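You operate a simulated robot arm through the tools that you are given. There is no shell and no other tool. Be economical: measure what you need, move in short steps, check, and stop when the job is done.

The job below is to be done with a simulated robot arm. You get a single attempt, and the scene is never put back.

JOB
Scrub the dark stain off the sample lap with soap.
Fine: soap the round brush in the soap can, lid on the large plate meanwhile; put brush and lid back. Set down upright: round brush. What is to be rubbed or washed off counts as gone when no trace of it is left.
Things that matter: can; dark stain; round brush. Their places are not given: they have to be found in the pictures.

The check looks at the end state, three seconds after you hand in, the way a careful person would. Anything else that was tipped, shoved, dropped, spilled or broken makes it a failure. A push-on lid holds only when it is set on centred and level and pressed home; a screw cap is set on level and turned clockwise until tight.

ROBOT AND FRAMES
A 6-joint arm with a two-finger parallel gripper, fixed in place. Base frame: the origin is at the foot of the arm, x ahead of it, y to its left, z up; the work surface is at about z = 900. Lengths are in mm, angles in rad, forces in N, time in s.
With the tool pointing down near the work surface it reaches from about 240 to 660 mm from the base axis. Its first joint turns from -1.152 to 1.152 rad. Payload 2.9 kg.
The tool frame sits at the grasp point between the pads (the TCP): z along the fingers, y along the line on which they close. The tips reach 30 mm beyond it. Largest opening 110 mm; finger width 20, thickness 10; the body of the gripper, 48 by 112 mm, starts 55 mm behind the TCP.
Orientation is that of the tool frame in the base frame, as [roll, pitch, yaw] about the fixed x, y, z axes, in that order (R = Rz(yaw) Ry(pitch) Rx(roll)). With the fingers straight down and closing along the base's y, the tool's x points along the base's -x, its y along +y and its z along -z.

CONTROLS
- The arm moves only by the tool jog_arm. Its arguments are lists of equal length, an entry for each row: "rot": the turn, a rotation vector about the tool's x, y, z in units of 180 degrees (1.0 is 180 degrees), a list of three; "dp": the shift along the tool's x, y, z in units of 200 mm (1.0 is 200 mm), a list of three; "claw": the opening, from 0 (shut) to 1 (fully open). In form: {"rot": [[ax, ay, az], ...], "dp": [[tx, ty, tz], ...], "claw": [claw, ...]}. A call has 1 to 8 rows; each row is the pose to reach, as a shift and turn from the pose commanded when the call began, along the tool's axes at that moment. A call with a number of a shift or a turn outside -1 to 1 is refused whole. A row lasts 0.2 s, in which the tool goes at most 50 mm and 0.15 rad; a call with a longer step from one row to the next is refused whole, and so is a gripper value outside its range. Where a pose cannot be reached the arm comes as near as it can. A force on the tool above 40 N (or 10 N above the force at the start of the call, whichever is more), or a blocked arm, ends the call early, and 0.2 s more pass. Each finger travels about 108 mm/s and halts on what it meets, pressing with about 31 N; the grip force reading is that of the motor and also rises with nothing between the fingers. The clock runs only during rows and for 0.2 s after the last one: add rows that repeat a pose to give the fingers time. The reply holds the time, the measured pose of the TCP, the force on the tool along the base axes, the opening and the grip force, in the units named above and with some noise, with the torque about the TCP (base axes, N m) and any sound that the robot's microphone picked up, and new pictures: "views" is both (left out), scene, wrist or none.
- Cameras (640 x 400 px; columns grow to the right, rows downward): "scene" is fixed at [91.9, 449.3, 1392]; the picture's right is [-0.57, -0.82, 0.00], its down [-0.42, 0.29, -0.86] and it looks along [0.71, -0.49, -0.51] (base axes); focal length 282 px, centre (320, 200). "wrist" rides on the gripper at [72, 17, -103] in the tool frame; the picture's right is [-0.23, 0.97, 0.00], its down [-0.76, -0.18, -0.62] and it looks along [-0.61, -0.14, 0.78] (tool axes); focal length 222 px, centre (320, 200).
- measure_at(camera, pixels): for up to 12 pixels [column, row] of the newest picture of that camera ("zoom" is the newest enlarged one), the place [x, y, z] in the base frame of the surface seen there, good to about 2 mm. It takes no simulated time.
- close_up(camera, box): a new picture of the part [left, top, right, bottom] of that camera's present view, enlarged. It takes no simulated time.
- finish_job(): hands the job in; it is judged then, once.

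Go step by step. Measure first, check grasps and placings, and put right what went wrong. The budget is 80 turns and 200 pictures, counting those below and the enlarged ones. Unless the task says otherwise, let go and move clear before handing in, and close with one line.

The tools are called after "Emit:" as name(argument=value, ...) on one line, values as JSON. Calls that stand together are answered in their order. jog_arm: Moves the arm, as the interface text tells. Its arguments: {"type":"object","properties":{"rot":{"type":"array","items":{"type":"array","items":{"type":"number"}}},"dp":{"type":"array","items":{"type":"array","items":{"type":"number"}}},"claw":{"type":"array","items":{"type":"number"}},"views":{"type":"string","enum":["both","scene","wrist","none"]}},"required":["rot","dp","claw"]} The other tools are called the same way: measure_at (camera, pixels) gives the place of the surface under pixels of a picture; close_up (camera, box) takes an enlarged picture of a part of a camera's view; finish_job () hands the job in.

At the start:

```text
time_s: 0.0
ee_pos: [376.2, 264.0, 1232.7]
tcp_rot: [3.139, 0.001, 3.141]
ft_force: [-0.7, -0.1, 0.1]
torque: [-0.01, 0.02, 0.01]
gripper_width: 109.8
gripper_force: 0.0
```

scene: 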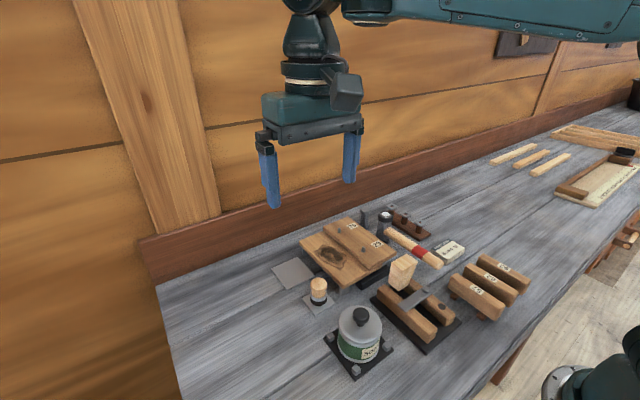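
wrist: 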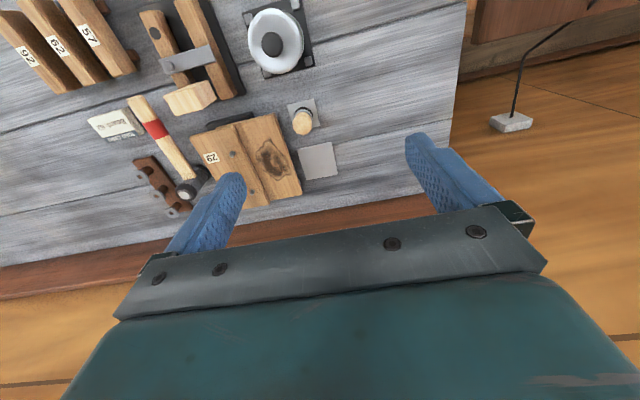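

The scene shows a can with a lid (about 360,335), a lap joint with a dark stain (333,257) and a brush-like object (318,290). I'll enlarge these areas to identify them.

Emit:
close_up(camera="scene", box=[260, 200, 480, 380])

Emit:
close_up(camera="wrist", box=[70, 0, 350, 220])

Emit:
close_up(camera="scene", box=[480, 80, 640, 260])

```text
2.22 times, centred on (370, 290) of scene
```

zoom: 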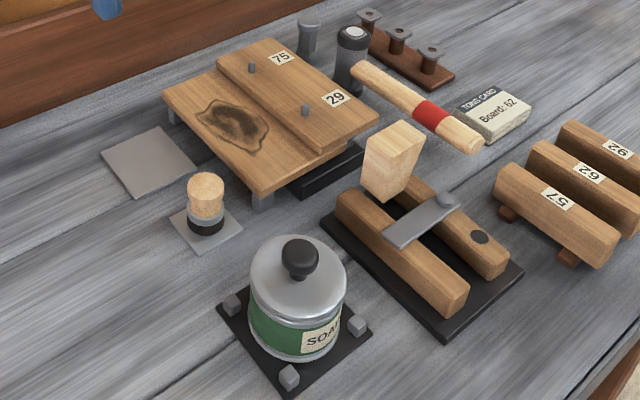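

```text
1.82 times, centred on (210, 110) of wrist
```

zoom: 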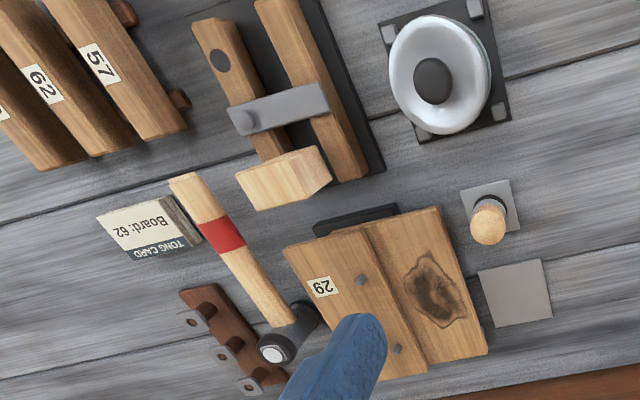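

```text
2.22 times, centred on (560, 170) of scene
```

zoom: 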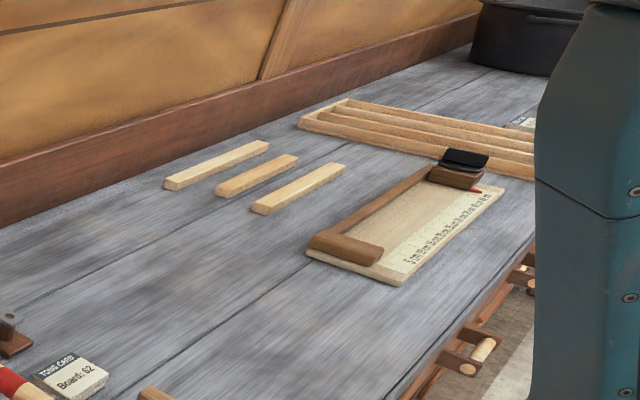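

I'll measure the brush, plates, can lid and stain in the scene picture.

Emit:
measure_at(camera="scene", pixels=[[318, 281], [318, 290], [318, 300], [304, 300], [318, 311], [273, 267], [295, 260], [286, 289], [293, 275], [360, 310], [360, 325], [360, 345]])

Emit:
measure_at(camera="wrist", pixels=[[275, 45], [256, 30], [293, 30], [270, 65], [275, 12], [303, 121], [318, 161], [304, 146], [332, 173], [302, 178], [331, 143], [314, 103]])

Emit:
close_up(camera="wrist", box=[180, 80, 350, 220])

Emit:
close_up(camera="scene", box=[290, 220, 400, 380])

```text
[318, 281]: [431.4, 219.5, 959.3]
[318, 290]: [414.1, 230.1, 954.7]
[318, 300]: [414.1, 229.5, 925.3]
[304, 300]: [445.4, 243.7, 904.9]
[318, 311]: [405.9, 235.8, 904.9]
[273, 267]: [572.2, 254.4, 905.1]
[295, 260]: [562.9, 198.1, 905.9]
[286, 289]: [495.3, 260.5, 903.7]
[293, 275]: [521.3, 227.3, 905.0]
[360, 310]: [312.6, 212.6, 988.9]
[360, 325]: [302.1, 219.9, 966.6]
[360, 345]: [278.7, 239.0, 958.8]
```

```text
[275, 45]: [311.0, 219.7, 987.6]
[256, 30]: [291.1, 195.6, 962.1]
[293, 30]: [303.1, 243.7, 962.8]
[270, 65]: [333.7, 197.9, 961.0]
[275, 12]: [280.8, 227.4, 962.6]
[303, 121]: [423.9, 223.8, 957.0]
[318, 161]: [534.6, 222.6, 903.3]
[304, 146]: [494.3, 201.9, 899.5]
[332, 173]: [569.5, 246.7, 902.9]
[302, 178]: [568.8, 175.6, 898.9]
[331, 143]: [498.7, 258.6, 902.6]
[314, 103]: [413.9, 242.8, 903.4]
```

```text
2.86 times, centred on (265, 150) of wrist
```

zoom: 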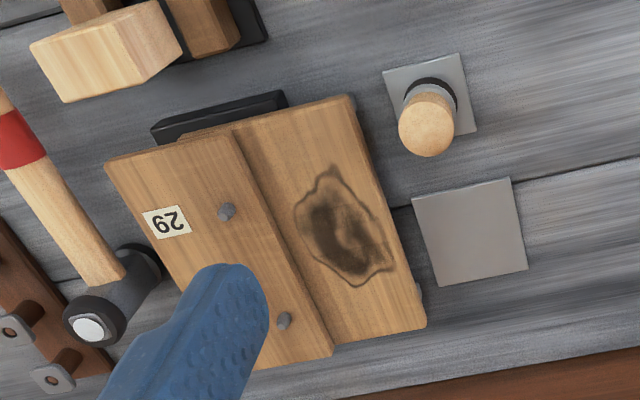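

```text
2.50 times, centred on (345, 300) of scene
```

zoom: 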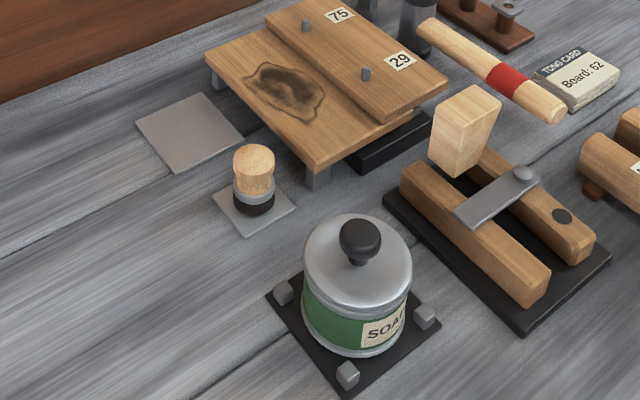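

Next I'll measure the stain outline, the board edges and the pegs in the wrist picture, plus more points on the plates and can.

Emit:
measure_at(camera="wrist", pixels=[[256, 155], [268.5, 138], [292, 173], [277, 180], [275, 155], [275, 116], [300, 192], [237, 127], [267, 202], [232, 154], [252, 192], [255, 163]])

Emit:
measure_at(camera="wrist", pixels=[[288, 106], [313, 100], [318, 124], [302, 119], [296, 123], [308, 120], [335, 173], [298, 151], [308, 178], [330, 144], [304, 66], [246, 22]])

Emit:
measure_at(camera="zoom", pixels=[[360, 228], [342, 240], [380, 240], [360, 262], [306, 265], [410, 262], [357, 303], [357, 330], [357, 350], [357, 290], [255, 207], [255, 188]])

```text
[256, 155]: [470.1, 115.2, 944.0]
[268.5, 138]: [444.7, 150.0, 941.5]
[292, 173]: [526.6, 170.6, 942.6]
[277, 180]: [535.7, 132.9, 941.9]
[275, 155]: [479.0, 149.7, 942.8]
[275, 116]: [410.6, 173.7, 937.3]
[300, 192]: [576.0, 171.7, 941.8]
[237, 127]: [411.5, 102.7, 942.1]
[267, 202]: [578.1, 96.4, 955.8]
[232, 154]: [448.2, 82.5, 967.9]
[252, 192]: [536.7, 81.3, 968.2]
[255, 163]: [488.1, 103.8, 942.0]
```

```text
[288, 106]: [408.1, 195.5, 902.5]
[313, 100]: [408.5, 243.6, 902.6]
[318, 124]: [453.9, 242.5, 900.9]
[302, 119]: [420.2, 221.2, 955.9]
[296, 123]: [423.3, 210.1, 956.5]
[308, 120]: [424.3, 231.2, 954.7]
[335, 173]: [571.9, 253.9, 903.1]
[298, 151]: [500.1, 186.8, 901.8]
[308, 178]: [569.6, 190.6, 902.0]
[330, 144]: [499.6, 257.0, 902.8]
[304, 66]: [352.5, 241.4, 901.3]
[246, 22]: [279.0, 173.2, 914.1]
```

```text
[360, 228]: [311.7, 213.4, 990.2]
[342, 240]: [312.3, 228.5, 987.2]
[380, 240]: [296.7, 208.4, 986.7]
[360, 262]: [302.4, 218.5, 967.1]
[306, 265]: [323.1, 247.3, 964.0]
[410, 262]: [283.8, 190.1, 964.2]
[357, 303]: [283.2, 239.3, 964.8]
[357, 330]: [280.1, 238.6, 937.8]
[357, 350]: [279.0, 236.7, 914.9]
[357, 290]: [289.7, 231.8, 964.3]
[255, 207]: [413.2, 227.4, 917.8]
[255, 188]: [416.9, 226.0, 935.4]
```

The can is near (306,218) with its knob top at z≈990. The brush stands near (431,219) with its top at ≈959, the stain covers x 445–536 and y 104–171 at z 942, and the large plate is centred near (535,222). I'll move above the can for a closer look.

Emit:
jog_arm(rot=[[0, 0, 0], [0, 0, 0], [0, 0, 0], [0, 0, 0], [0, 0, 0]], dp=[[0.0875, -0.0575, 0.15], [0.175, -0.115, 0.3], [0.2625, -0.1725, 0.45], [0.35, -0.23, 0.6], [0.35, -0.23, 0.6]], claw=[1, 1, 1, 1, 1], views="both")

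```text
time_s: 1.2
ee_pos: [303.8, 216.7, 1113.1]
tcp_rot: [3.14, 0.0, -3.141]
ft_force: [0.6, -0.5, 0.0]
torque: [0.01, -0.03, 0.02]
gripper_width: 110.0
gripper_force: 0.2
```

scene: 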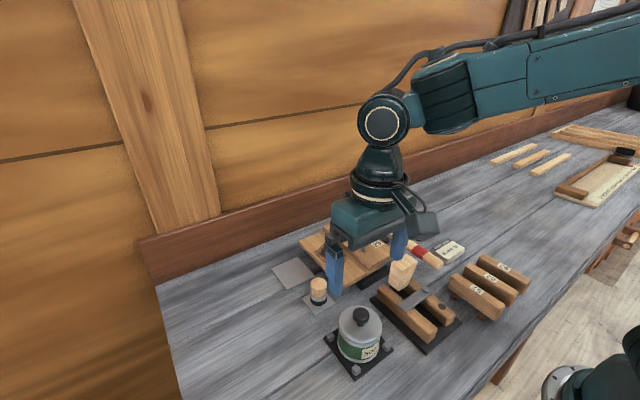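
wrist: 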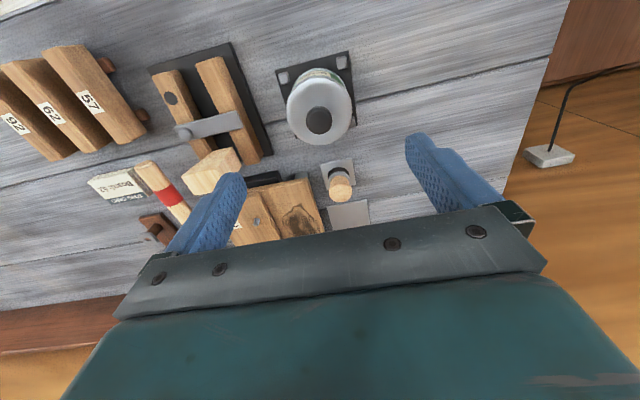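

The can is now clear in the wrist view at (320,105). I'll enlarge it to measure the lid and knob.

Emit:
close_up(camera="wrist", box=[260, 40, 380, 220])

Emit:
measure_at(camera="wrist", pixels=[[319, 121], [308, 121], [330, 121], [319, 110], [319, 131], [289, 105], [351, 105], [320, 72], [320, 142], [340, 189], [330, 189], [350, 189]])

```text
2.22 times, centred on (320, 130) of wrist
```

zoom: 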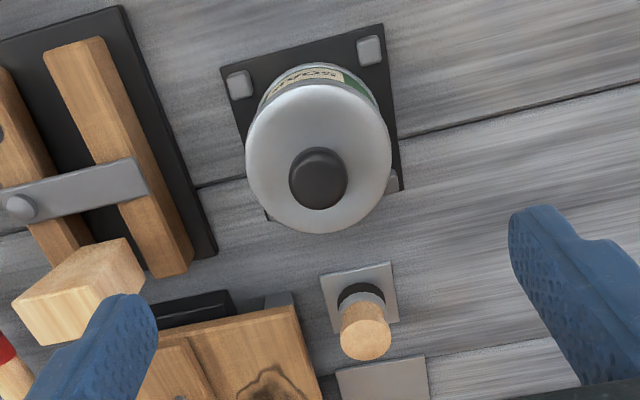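

```text
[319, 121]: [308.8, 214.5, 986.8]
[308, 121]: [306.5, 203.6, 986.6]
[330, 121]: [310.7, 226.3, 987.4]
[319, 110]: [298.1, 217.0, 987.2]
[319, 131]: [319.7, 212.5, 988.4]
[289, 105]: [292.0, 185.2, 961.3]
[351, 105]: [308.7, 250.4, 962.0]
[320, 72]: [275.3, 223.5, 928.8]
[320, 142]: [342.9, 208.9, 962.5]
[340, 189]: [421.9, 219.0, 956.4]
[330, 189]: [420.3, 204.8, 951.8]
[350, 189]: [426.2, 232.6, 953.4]
```

Emit:
measure_at(camera="zoom", pixels=[[250, 165], [387, 155], [315, 91], [325, 229], [265, 110], [375, 205], [275, 205], [370, 105], [292, 180], [345, 176], [318, 152], [320, 206]])

Emit:
measure_at(camera="zoom", pixels=[[225, 75], [380, 30], [398, 185], [322, 278], [390, 264], [397, 318], [343, 340], [388, 337], [365, 320], [365, 356], [365, 338], [362, 290]])

```text
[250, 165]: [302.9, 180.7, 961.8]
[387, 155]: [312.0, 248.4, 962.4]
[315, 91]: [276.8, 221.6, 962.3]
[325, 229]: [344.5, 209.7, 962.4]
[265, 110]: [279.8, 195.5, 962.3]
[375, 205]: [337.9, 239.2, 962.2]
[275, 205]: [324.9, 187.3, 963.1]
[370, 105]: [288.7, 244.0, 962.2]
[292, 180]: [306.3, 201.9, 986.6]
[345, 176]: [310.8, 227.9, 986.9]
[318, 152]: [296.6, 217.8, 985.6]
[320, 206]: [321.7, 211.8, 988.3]
```

```text
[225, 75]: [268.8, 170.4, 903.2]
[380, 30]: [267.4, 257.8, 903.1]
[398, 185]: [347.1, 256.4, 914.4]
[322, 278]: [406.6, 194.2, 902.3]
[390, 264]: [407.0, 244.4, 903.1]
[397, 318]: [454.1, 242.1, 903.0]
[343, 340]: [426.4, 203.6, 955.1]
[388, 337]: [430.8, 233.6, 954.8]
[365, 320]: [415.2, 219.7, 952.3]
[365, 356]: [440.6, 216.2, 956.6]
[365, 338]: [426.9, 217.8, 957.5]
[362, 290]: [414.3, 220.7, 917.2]
```

The lid and can are centred on about (308.4,215), with radius 34, and the knob is 26 wide with its top at 988. I'll descend around the knob.

Emit:
jog_arm(rot=[[0, 0, 0], [0, 0, 0], [0, 0, 0], [0, 0, 0], [0, 0, 0]], dp=[[-0.016, -0.012, 0.15], [-0.016, -0.012, 0.3], [-0.016, -0.012, 0.44], [-0.016, -0.012, 0.54], [-0.016, -0.012, 0.54]], claw=[0.55, 0.55, 0.55, 0.55, 0.55], views="both")

```text
time_s: 2.4
ee_pos: [307.5, 214.0, 1005.0]
tcp_rot: [-3.142, 0.0, -3.141]
ft_force: [0.2, -0.3, -0.4]
torque: [-0.04, -0.01, 0.02]
gripper_width: 60.6
gripper_force: 0.1
```

scene: 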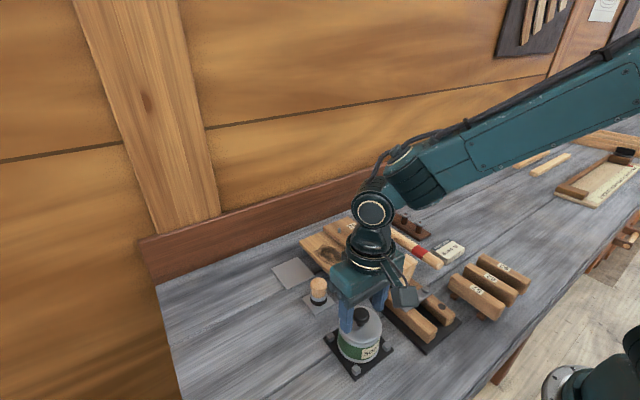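
wrist: 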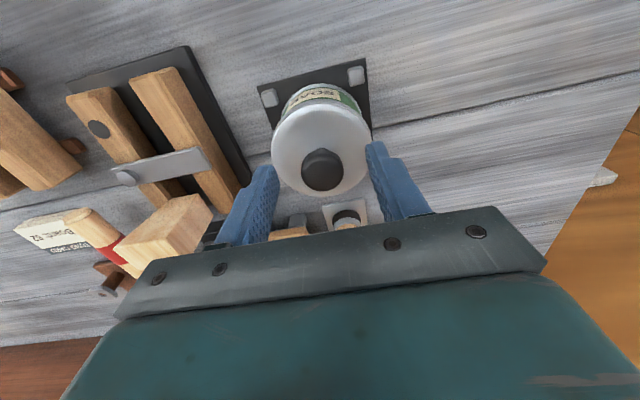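

The knob sits between the fingers. I'll go 6 mm lower and close.

Emit:
jog_arm(rot=[[0, 0, 0], [0, 0, 0], [0, 0, 0], [0, 0, 0], [0, 0, 0]], dp=[[0, 0, 0.03], [0, 0, 0.03], [0, 0, 0.03], [0, 0, 0.03], [0, 0, 0.03]], claw=[0.55, 0.3, 0.15, 0.1, 0.1], views="scene")

```text
time_s: 3.6
ee_pos: [307.7, 214.4, 999.1]
tcp_rot: [3.138, 0.0, 3.141]
ft_force: [-0.5, -0.4, 0.3]
torque: [-0.01, 0.0, -0.03]
gripper_width: 26.1
gripper_force: 31.0
heard: snap
```

scene: 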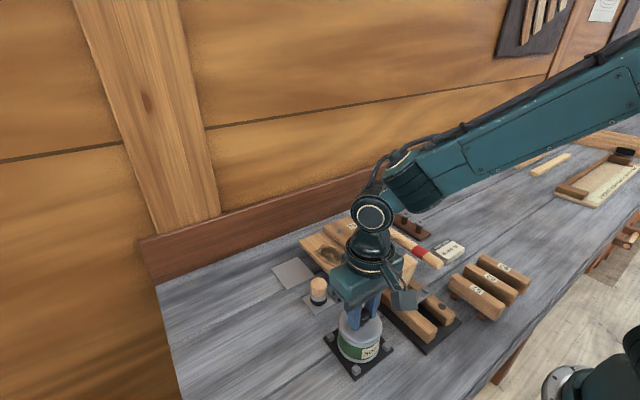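

The knob is gripped at 26.1 mm. I'll lift slowly to test the lid.

Emit:
jog_arm(rot=[[0, 0, 0], [0, 0, 0], [0, 0, 0], [0, 0, 0]], dp=[[0, 0, -0.015], [0, 0, -0.04], [0, 0, -0.1], [0, 0, -0.2]], claw=[0.1, 0.1, 0.1, 0.1], views="both")

```text
time_s: 4.6
ee_pos: [309.2, 215.4, 1039.8]
tcp_rot: [3.139, 0.0, 3.141]
ft_force: [-0.6, -0.7, 0.1]
torque: [0.01, -0.03, 0.04]
gripper_width: 25.9
gripper_force: 31.0
```

scene: 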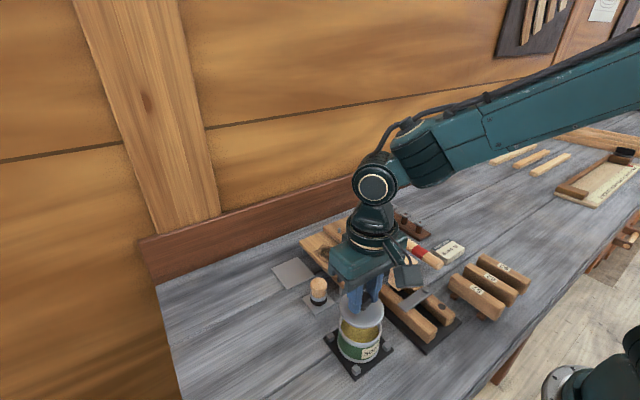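
wrist: 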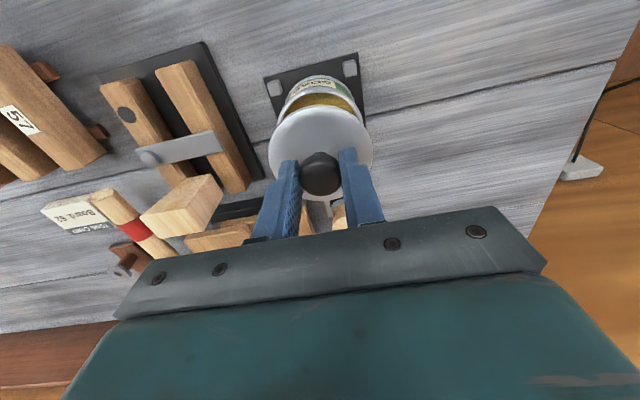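

The lid is off and soap shows in the can. I'll raise the lid and carry it toward the large plate centre (535.5,222).

Emit:
jog_arm(rot=[[0, 0, 0], [0, 0, 0], [0, 0, 0], [0, 0, 0], [0, 0, 0], [0, 0, 0], [0, 0, 0]], dp=[[0, 0, -0.2], [-0.2, 0, -0.2], [-0.4, 0.01, -0.2], [-0.6, 0.02, -0.2], [-0.8, 0.03, -0.2], [-0.98, 0.0375, -0.2], [-0.98, 0.0375, -0.2]], claw=[0.1, 0.1, 0.1, 0.1, 0.1, 0.1, 0.1], views="both")

```text
time_s: 6.2
ee_pos: [505.9, 220.7, 1079.2]
tcp_rot: [3.139, 0.0, -3.141]
ft_force: [0.2, -0.4, -0.8]
torque: [-0.02, -0.04, 0.03]
gripper_width: 25.8
gripper_force: 30.8
```

scene: 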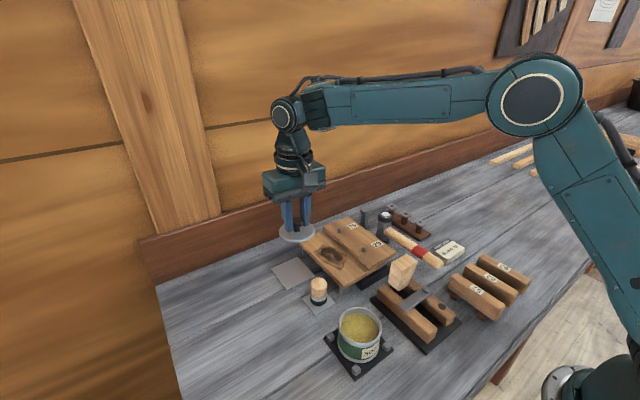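
wrist: 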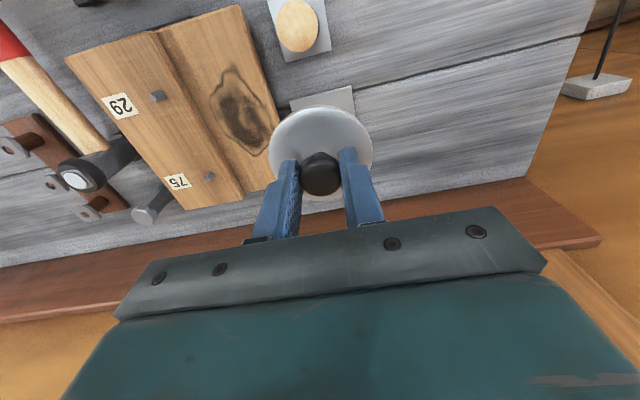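

The lid hangs clear over the plate's near edge. I'll measure the lid's underside and look into the can.

Emit:
close_up(camera="scene", box=[260, 190, 340, 250])

Emit:
close_up(camera="scene", box=[320, 300, 400, 380])

Emit:
measure_at(camera="scene", pixels=[[296, 231], [296, 237], [296, 241], [360, 325], [360, 312], [360, 337], [345, 327], [376, 322], [339, 325], [382, 322], [360, 343], [360, 308]])

```text
6.67 times, centred on (300, 220) of scene
```

zoom: 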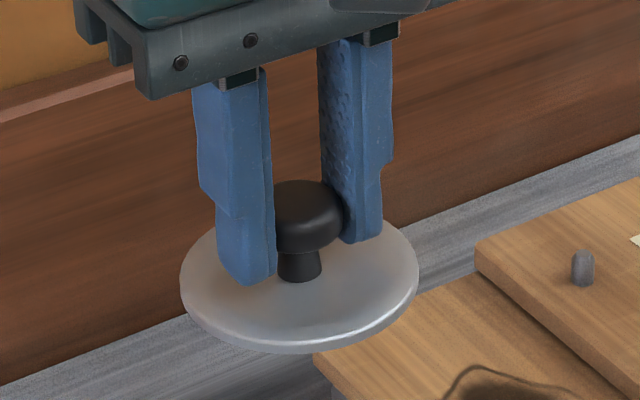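

```text
5.00 times, centred on (360, 340) of scene
```

zoom: 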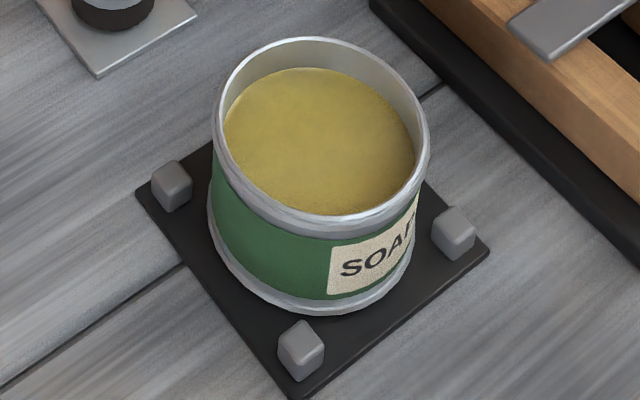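

```text
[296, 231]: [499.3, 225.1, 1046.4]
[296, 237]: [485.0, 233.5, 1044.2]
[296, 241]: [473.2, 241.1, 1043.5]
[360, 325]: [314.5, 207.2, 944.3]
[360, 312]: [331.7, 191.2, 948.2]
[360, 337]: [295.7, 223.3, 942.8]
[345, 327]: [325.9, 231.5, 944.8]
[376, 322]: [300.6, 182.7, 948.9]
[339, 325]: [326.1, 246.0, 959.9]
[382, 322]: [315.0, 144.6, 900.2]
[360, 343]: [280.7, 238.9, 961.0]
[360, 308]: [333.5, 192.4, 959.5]
```

The lid is a thin disc whose top is 35 mm below the TCP. The soap level is ≈943.5 and the can rim ≈961. I'll lower the lid over the plate.

Emit:
jog_arm(rot=[[0, 0, 0], [0, 0, 0], [0, 0, 0], [0, 0, 0], [0, 0, 0]], dp=[[-0.151, 0.004, 0], [-0.151, 0.004, 0.2], [-0.151, 0.004, 0.4], [-0.151, 0.004, 0.6], [-0.151, 0.004, 0.6]], claw=[0.1, 0.1, 0.1, 0.1, 0.1], views="both")

```text
time_s: 7.4
ee_pos: [535.9, 222.6, 959.3]
tcp_rot: [3.14, 0.0, -3.14]
ft_force: [-0.2, 0.0, -0.7]
torque: [0.01, -0.02, -0.01]
gripper_width: 26.1
gripper_force: 31.4
```

scene: 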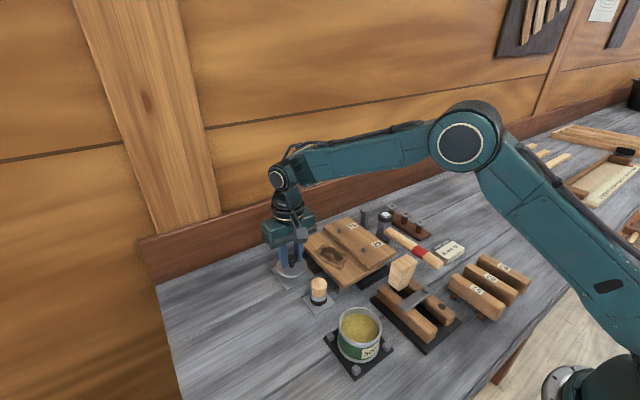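
wrist: 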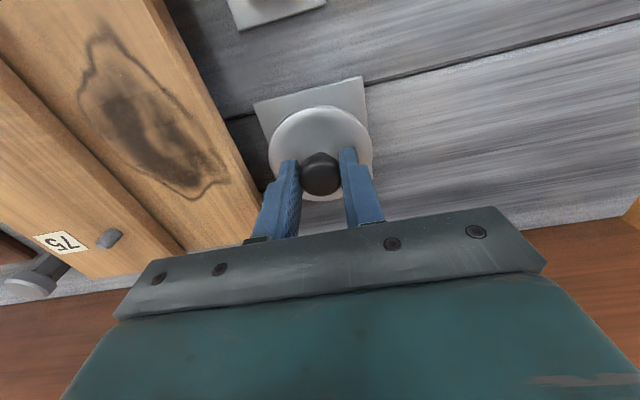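

Everything is aligned, so I'll lower in small steps until the lid touches.

Emit:
jog_arm(rot=[[0, 0, 0], [0, 0, 0], [0, 0, 0], [0, 0, 0]], dp=[[0, 0, 0.02], [0, 0, 0.04], [0, 0, 0.055], [0, 0, 0.06]], claw=[0.1, 0.1, 0.1, 0.1], views="scene")

```text
time_s: 8.4
ee_pos: [534.9, 223.1, 948.1]
tcp_rot: [3.14, 0.0, -3.142]
ft_force: [-4.0, 0.0, 7.1]
torque: [-0.04, 0.11, 0.01]
gripper_width: 26.1
gripper_force: 31.6
```

scene: 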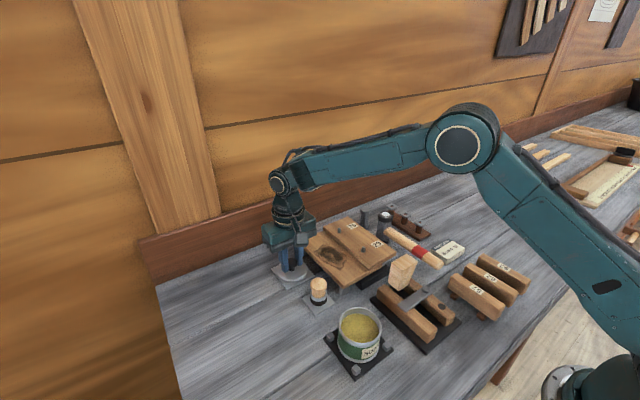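

The lid has touched at z 948 with about 7 N. I'll release it and rise.

Emit:
jog_arm(rot=[[0, 0, 0], [0, 0, 0], [0, 0, 0], [0, 0, 0], [0, 0, 0], [0, 0, 0], [0, 0, 0]], dp=[[0, 0, 0], [0, 0, 0], [0, 0, 0], [0, 0, -0.1], [0, 0, -0.3], [0, 0, -0.5], [0, 0, -0.5]], claw=[0.4, 0.5, 0.5, 0.5, 0.6, 0.6, 0.6], views="both")

```text
time_s: 10.0
ee_pos: [532.4, 221.3, 1048.4]
tcp_rot: [3.139, 0.0, 3.141]
ft_force: [0.1, 0.7, -0.4]
torque: [-0.02, -0.03, 0.02]
gripper_width: 65.9
gripper_force: 0.0
```

scene: 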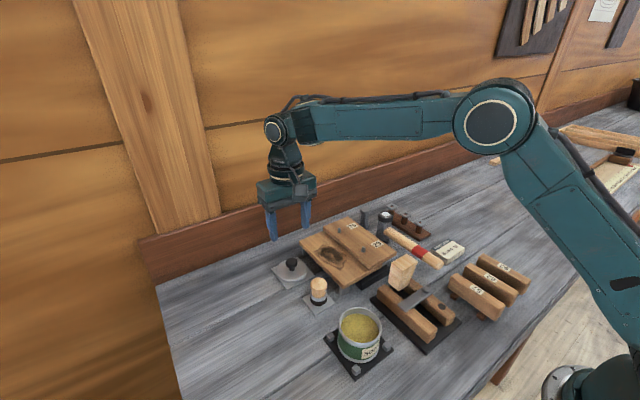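
wrist: 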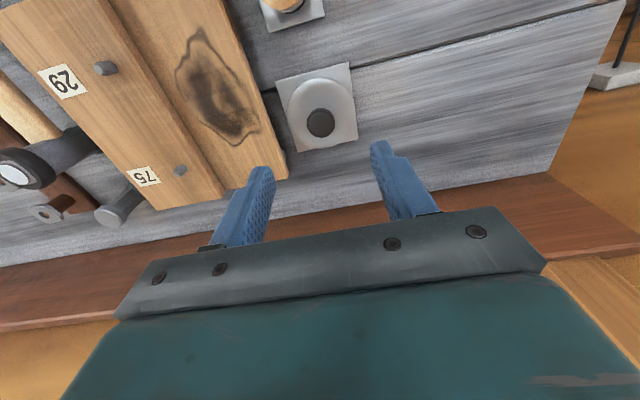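

The lid sits on the large plate. I'll move above the brush at about (430,219) and measure while there.

Emit:
jog_arm(rot=[[0, 0, 0], [0, 0, 0], [0, 0, 0], [0, 0, 0]], dp=[[0.18, -0.006, 0], [0.36, -0.012, 0], [0.52, -0.0175, 0], [0.52, -0.0175, 0]], claw=[0.6, 0.6, 0.6, 0.6], views="both")

Emit:
close_up(camera="wrist", box=[240, 80, 400, 180])

```text
time_s: 11.0
ee_pos: [429.3, 220.5, 1048.8]
tcp_rot: [3.141, 0.0, 3.141]
ft_force: [-0.2, -0.2, -0.9]
torque: [0.0, -0.01, 0.0]
gripper_width: 66.0
gripper_force: 0.1
```

scene: 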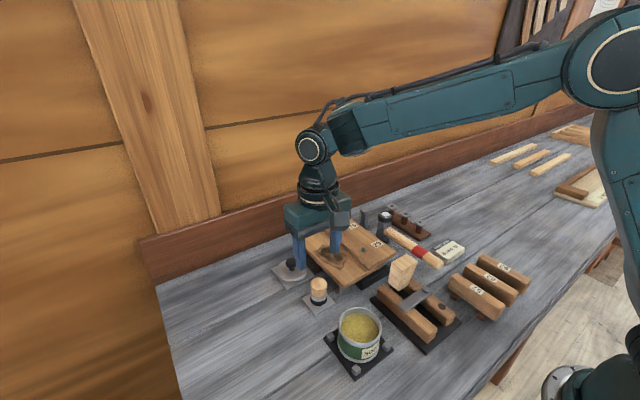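
wrist: 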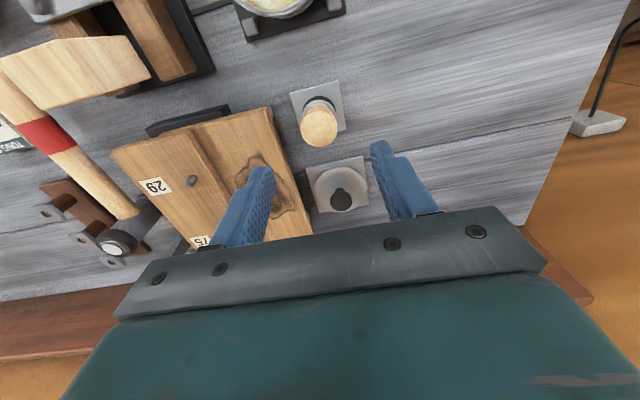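

```text
4.00 times, centred on (320, 130) of wrist
```

zoom: 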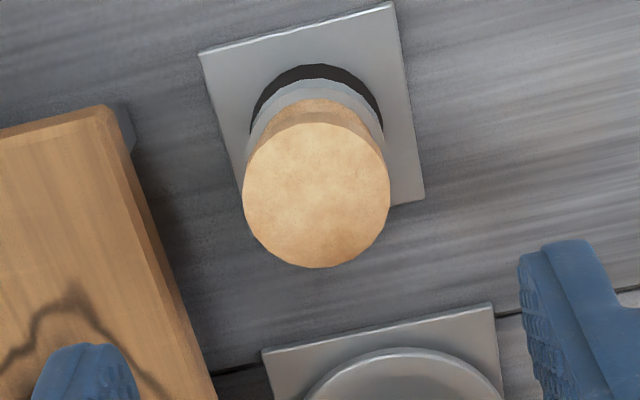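

Emit:
measure_at(camera="zoom", pixels=[[247, 195], [386, 195], [316, 128], [316, 263], [316, 195], [265, 148], [370, 245], [258, 110], [376, 105], [318, 70], [250, 150], [316, 88]])

Emit:
measure_at(camera="zoom", pixels=[[205, 55], [388, 5], [420, 195], [70, 290], [100, 110], [10, 360]])

Emit:
close_up(camera="scene", box=[290, 260, 350, 320])

```text
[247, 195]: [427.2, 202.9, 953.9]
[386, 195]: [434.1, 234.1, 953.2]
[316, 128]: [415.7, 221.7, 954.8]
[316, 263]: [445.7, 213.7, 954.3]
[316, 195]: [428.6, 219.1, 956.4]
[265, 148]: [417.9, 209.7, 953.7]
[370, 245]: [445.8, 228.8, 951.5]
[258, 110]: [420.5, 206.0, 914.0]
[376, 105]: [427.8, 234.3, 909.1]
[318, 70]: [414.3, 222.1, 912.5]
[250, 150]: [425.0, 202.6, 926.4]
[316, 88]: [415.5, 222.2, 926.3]
```

```text
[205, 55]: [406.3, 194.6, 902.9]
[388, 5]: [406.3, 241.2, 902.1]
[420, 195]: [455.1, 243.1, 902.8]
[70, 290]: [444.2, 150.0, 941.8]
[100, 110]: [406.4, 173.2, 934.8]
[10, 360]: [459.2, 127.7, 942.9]
```

```text
6.67 times, centred on (320, 290) of scene
```

zoom: 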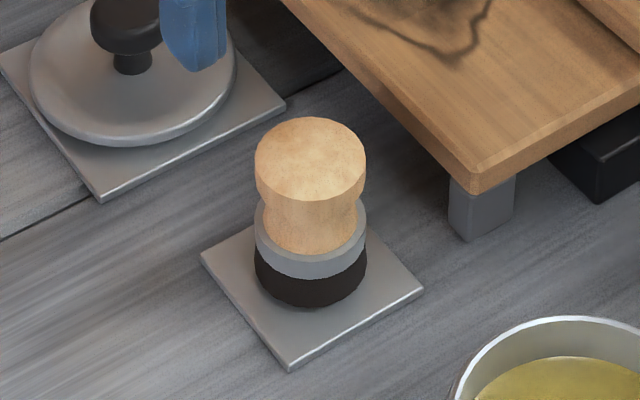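

The brush is centred at (430.5,218.8), with a 32 mm head at z≈945–957 above a narrower waist. I'll descend to TCP z 960 and grip the head.

Emit:
jog_arm(rot=[[0, 0, 0], [0, 0, 0], [0, 0, 0], [0, 0, 0], [0, 0, 0], [0, 0, 0], [0, 0, 0]], dp=[[-0.004, -0.005, 0.22], [-0.004, -0.005, 0.4], [-0.004, -0.005, 0.442], [-0.004, -0.005, 0.442], [-0.004, -0.005, 0.442], [-0.004, -0.005, 0.442], [-0.004, -0.005, 0.442]], claw=[0.6, 0.6, 0.6, 0.5, 0.35, 0.2, 0.2], views="both")

Emit:
close_up(camera="scene", box=[280, 250, 360, 320])

```text
time_s: 12.6
ee_pos: [429.0, 220.3, 959.4]
tcp_rot: [3.14, 0.001, 3.142]
ft_force: [0.2, 0.2, -0.7]
torque: [0.0, -0.03, -0.02]
gripper_width: 32.6
gripper_force: 31.1
```

scene: 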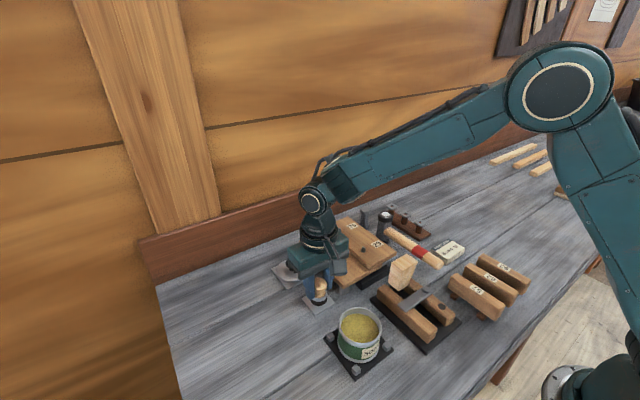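
wrist: 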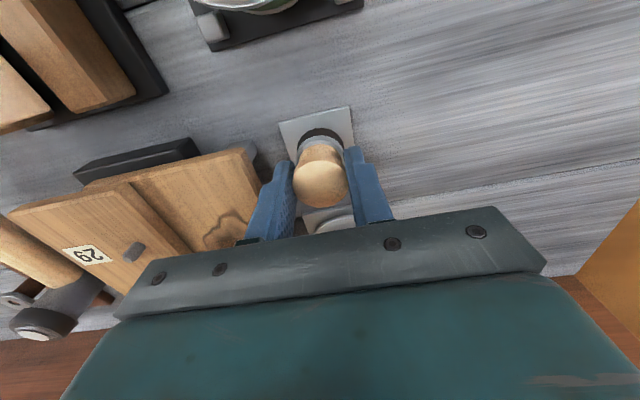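

```text
5.71 times, centred on (320, 285) of scene
```

zoom: 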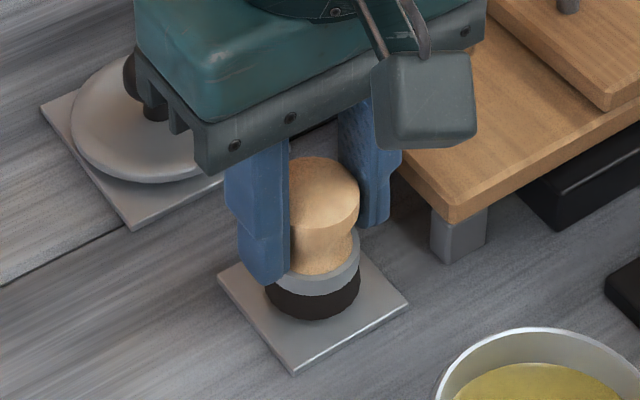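

The brush is held at 32.6 mm. I'll lift it, carry it over the can and stop above to verify.

Emit:
jog_arm(rot=[[0, 0, 0], [0, 0, 0], [0, 0, 0], [0, 0, 0], [0, 0, 0], [0, 0, 0]], dp=[[0, 0, -0.2], [0, 0, -0.4], [0.2, -0.008, -0.4], [0.4, -0.016, -0.4], [0.606, -0.022, -0.4], [0.606, -0.022, -0.4]], claw=[0.2, 0.2, 0.2, 0.2, 0.2, 0.2], views="both")

Emit:
close_up(camera="scene", box=[320, 280, 400, 350])

```text
time_s: 14.0
ee_pos: [310.1, 215.2, 1039.4]
tcp_rot: [3.14, 0.0, 3.141]
ft_force: [0.2, -0.3, -0.2]
torque: [-0.01, 0.01, -0.01]
gripper_width: 32.4
gripper_force: 30.8
```

scene: 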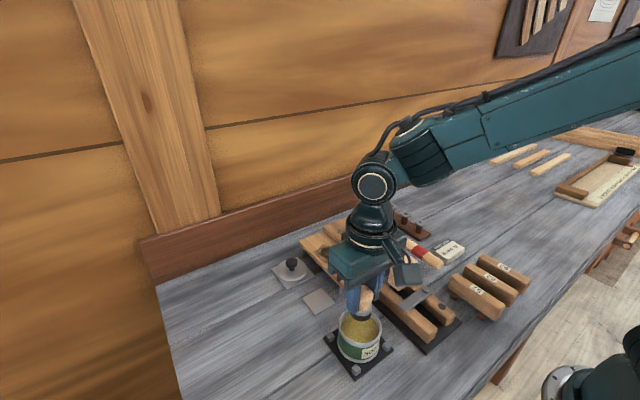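
wrist: 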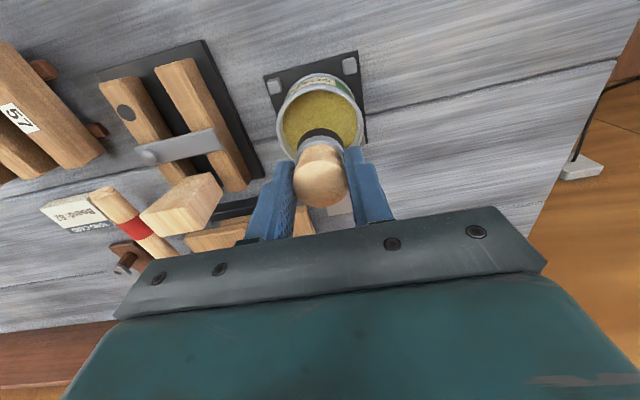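

```text
5.71 times, centred on (360, 315) of scene
```

zoom: 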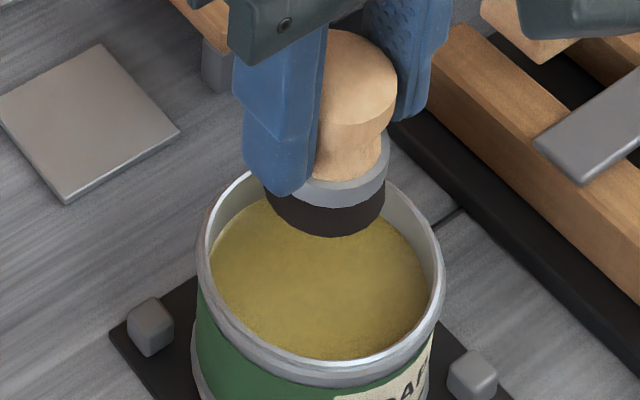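

The brush hangs centred over the soap. I'll dip it to TCP z≈994, which puts the bristles about 6 mm into the soap, stir slightly and check.

Emit:
jog_arm(rot=[[0, 0, 0], [0, 0, 0], [0, 0, 0], [0, 0, 0], [0, 0, 0], [0, 0, 0]], dp=[[0, 0, 0.15], [0, 0, 0.21], [0, 0, 0.23], [0.015, 0, 0.23], [-0.015, 0, 0.23], [0, 0, 0.23]], claw=[0.2, 0.2, 0.2, 0.2, 0.2, 0.2], views="scene")

Emit:
close_up(camera="scene", box=[320, 280, 400, 350])

```text
time_s: 14.8
ee_pos: [310.4, 216.4, 999.0]
tcp_rot: [3.136, 0.006, -3.141]
ft_force: [-2.0, -1.7, 7.1]
torque: [-0.05, 0.11, -0.03]
gripper_width: 32.7
gripper_force: 31.2
stopped in row 3: the force on the tool passed its limit at 46 N (the readings are from after the stop); the commanded pose is now the measured one
```

scene: 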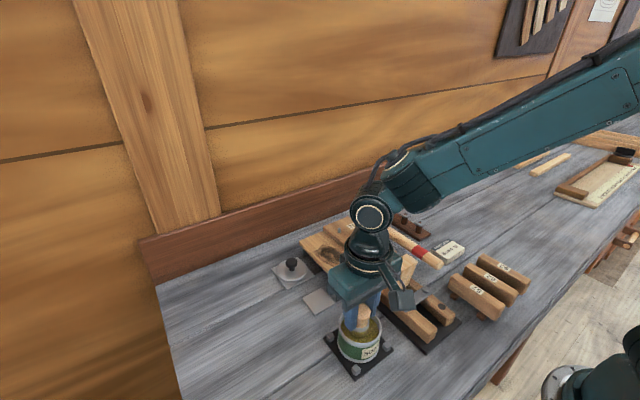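

```text
5.71 times, centred on (360, 315) of scene
```

zoom: 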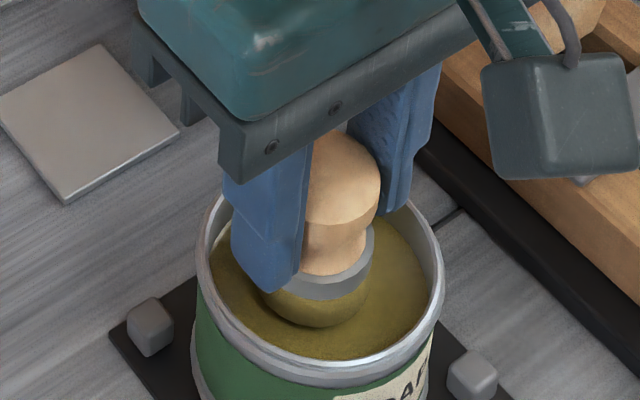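

The soap is a firm surface and the bristles are now coated yellow. The tool touched at z 999, so I'll lift and check the brush.

Emit:
jog_arm(rot=[[0, 0, 0], [0, 0, 0], [0, 0, 0]], dp=[[0, 0, -0.1], [0, 0, -0.3], [0, 0, -0.3]], claw=[0.2, 0.2, 0.2], views="both")

Emit:
close_up(camera="scene", box=[320, 270, 400, 340])

```text
time_s: 15.6
ee_pos: [308.6, 215.2, 1058.4]
tcp_rot: [3.138, 0.006, 3.14]
ft_force: [-1.2, -0.4, -0.7]
torque: [0.02, -0.02, -0.01]
gripper_width: 32.8
gripper_force: 30.9
```

scene: 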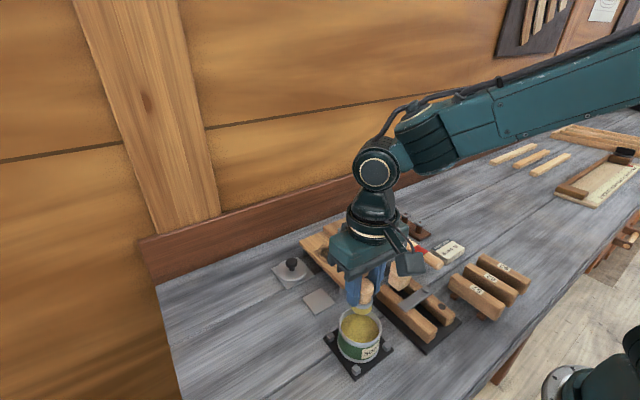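
wrist: 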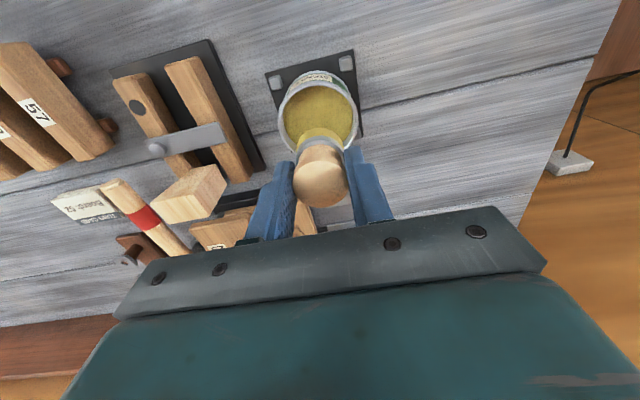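

```text
5.71 times, centred on (360, 305) of scene
```

zoom: 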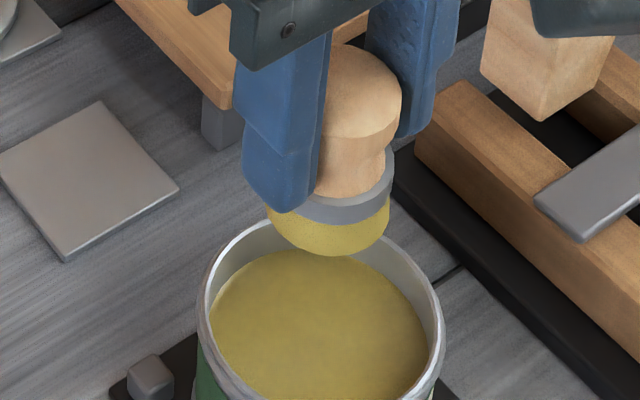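

The bristles are well soaped. Before scrubbing I'll measure the stain outline more finely in the scene view.

Emit:
close_up(camera="scene", box=[285, 220, 405, 295])

```text
5.33 times, centred on (345, 258) of scene
```

zoom: 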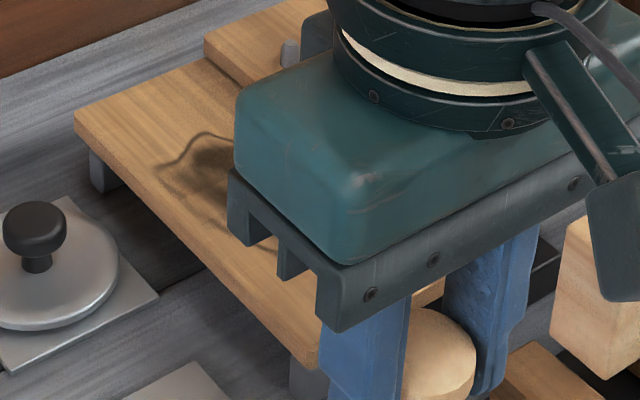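

The arm hides the stain, so I'll carry the brush out to about (500,240), where the wrist camera sees it fully.

Emit:
jog_arm(rot=[[0, 0, 0], [0, 0, 0], [0, 0, 0], [0, 0, 0], [0, 0, 0]], dp=[[-0.23, 0.02, 0], [-0.46, 0.05, 0], [-0.69, 0.09, 0], [-0.92, 0.12, 0], [-0.92, 0.12, 0]], claw=[0.2, 0.2, 0.2, 0.2, 0.2], views="both")

Emit:
close_up(camera="wrist", box=[120, 30, 320, 180])

```text
time_s: 16.8
ee_pos: [494.8, 238.0, 1059.9]
tcp_rot: [3.137, 0.005, -3.14]
ft_force: [0.3, -0.4, -0.1]
torque: [0.02, 0.02, 0.0]
gripper_width: 32.8
gripper_force: 31.2
```

scene: 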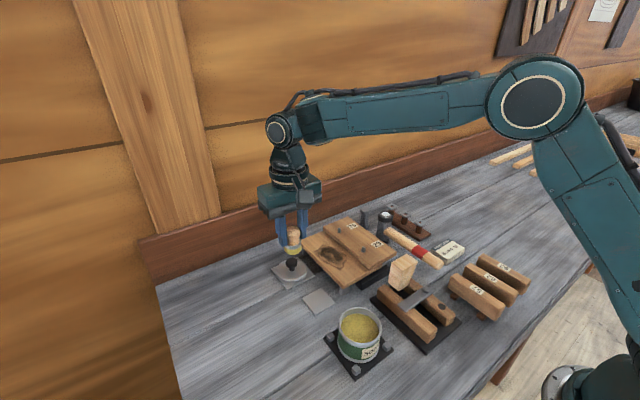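
wrist: 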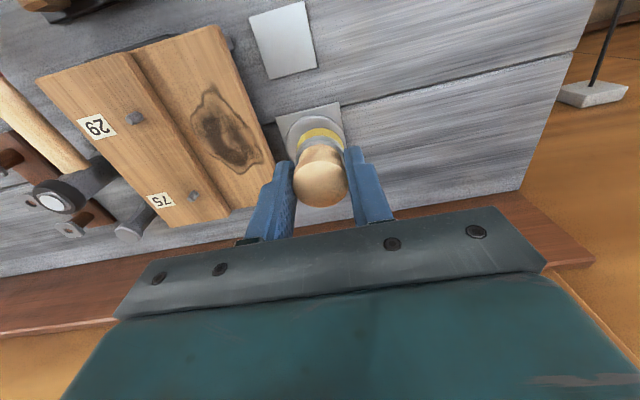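

```text
2.67 times, centred on (220, 105) of wrist
```

zoom: 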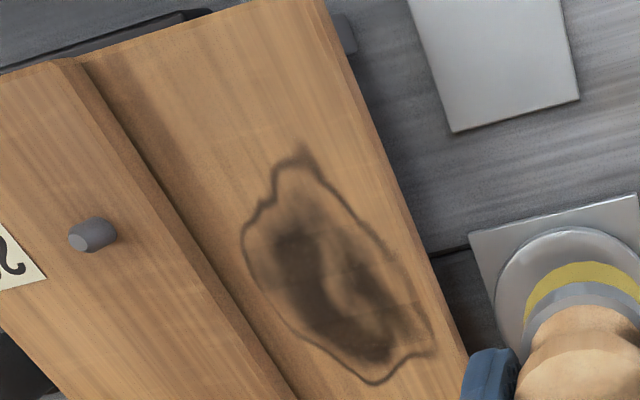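

Emit:
measure_at(camera="zoom", pixels=[[300, 148], [273, 175], [242, 240], [262, 300], [320, 350], [372, 384], [433, 352], [400, 270], [345, 195], [165, 195], [250, 320], [400, 215]])

Emit:
measure_at(camera="zoom", pixels=[[150, 195], [178, 200], [235, 330], [420, 255], [320, 10], [92, 225], [85, 60], [545, 300]])

```text
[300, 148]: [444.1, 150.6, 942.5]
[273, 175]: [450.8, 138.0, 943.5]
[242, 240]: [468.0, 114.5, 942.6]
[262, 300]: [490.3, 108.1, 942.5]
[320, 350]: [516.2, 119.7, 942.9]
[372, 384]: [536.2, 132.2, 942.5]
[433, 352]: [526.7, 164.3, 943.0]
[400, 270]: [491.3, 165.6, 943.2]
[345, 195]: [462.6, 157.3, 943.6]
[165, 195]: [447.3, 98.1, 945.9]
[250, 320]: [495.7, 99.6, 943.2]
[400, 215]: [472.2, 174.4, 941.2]
```

```text
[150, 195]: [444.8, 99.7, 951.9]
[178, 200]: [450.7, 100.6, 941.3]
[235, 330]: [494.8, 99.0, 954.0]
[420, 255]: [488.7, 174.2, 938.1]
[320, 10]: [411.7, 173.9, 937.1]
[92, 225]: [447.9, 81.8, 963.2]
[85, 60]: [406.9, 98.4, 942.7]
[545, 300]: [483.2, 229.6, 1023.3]
```

The stain spans x 444–537 and y 107–166 on z≈942.5, with the step wall at y≈99. I'll go above its near end at (445,134), level the small tilt, and descend to just above the surface.

Emit:
jog_arm(rot=[[0.0013, 0.0016, 0], [0.0013, 0.0016, 0], [0.0013, 0.0016, 0], [0.0013, 0.0016, 0], [0.0013, 0.0016, 0], [0.0013, 0.0016, 0]], dp=[[0.08, -0.17, 0], [0.16, -0.35, 0], [0.245, -0.52, 0], [0.245, -0.52, 0.15], [0.245, -0.52, 0.27], [0.245, -0.52, 0.27]], claw=[0.2, 0.2, 0.2, 0.2, 0.2, 0.2], views="both")

Emit:
close_up(camera="scene", box=[285, 210, 405, 295])

```text
time_s: 18.2
ee_pos: [446.8, 136.0, 1005.6]
tcp_rot: [3.139, 0.001, 3.141]
ft_force: [0.0, -0.7, -1.6]
torque: [-0.01, 0.04, -0.04]
gripper_width: 32.6
gripper_force: 31.0
```

scene: 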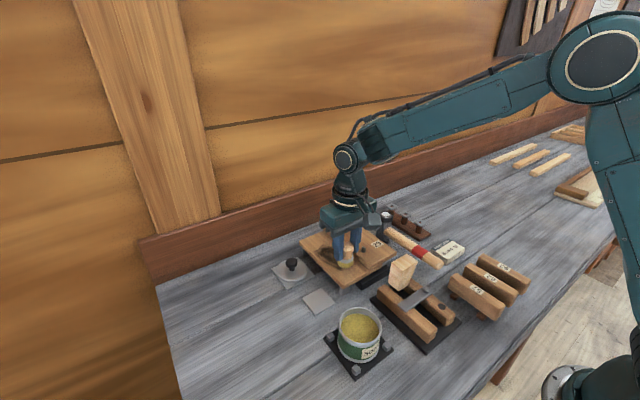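
wrist: 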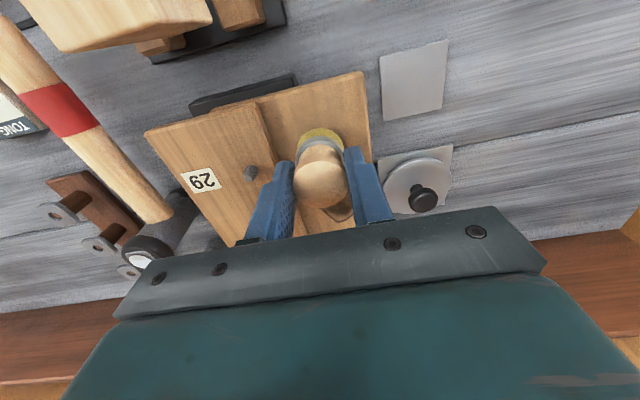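

```text
4.71 times, centred on (345, 252) of scene
```

zoom: 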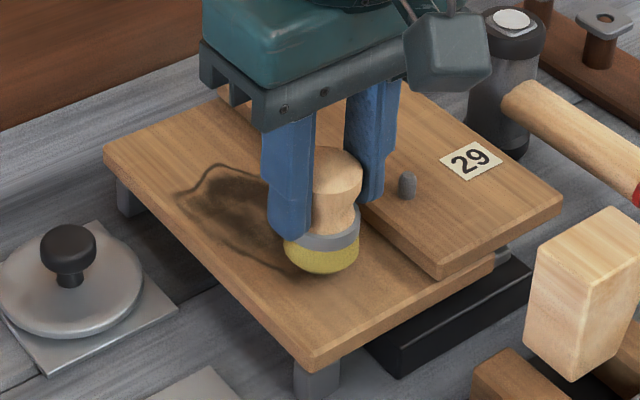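

The brush is just above the stain's near end. I'll lower in small steps to light contact.

Emit:
jog_arm(rot=[[0, 0, 0], [0, 0, 0], [0, 0, 0], [0, 0, 0]], dp=[[0, 0, 0.02], [0, 0, 0.03], [0, 0, 0.035], [0, 0, 0.04]], claw=[0.2, 0.2, 0.2, 0.2], views="none")

```text
time_s: 19.2
ee_pos: [445.6, 135.6, 999.0]
tcp_rot: [3.14, 0.004, 3.141]
ft_force: [-2.9, 1.2, 20.8]
torque: [0.09, 0.14, 0.0]
gripper_width: 32.4
gripper_force: 31.2
```

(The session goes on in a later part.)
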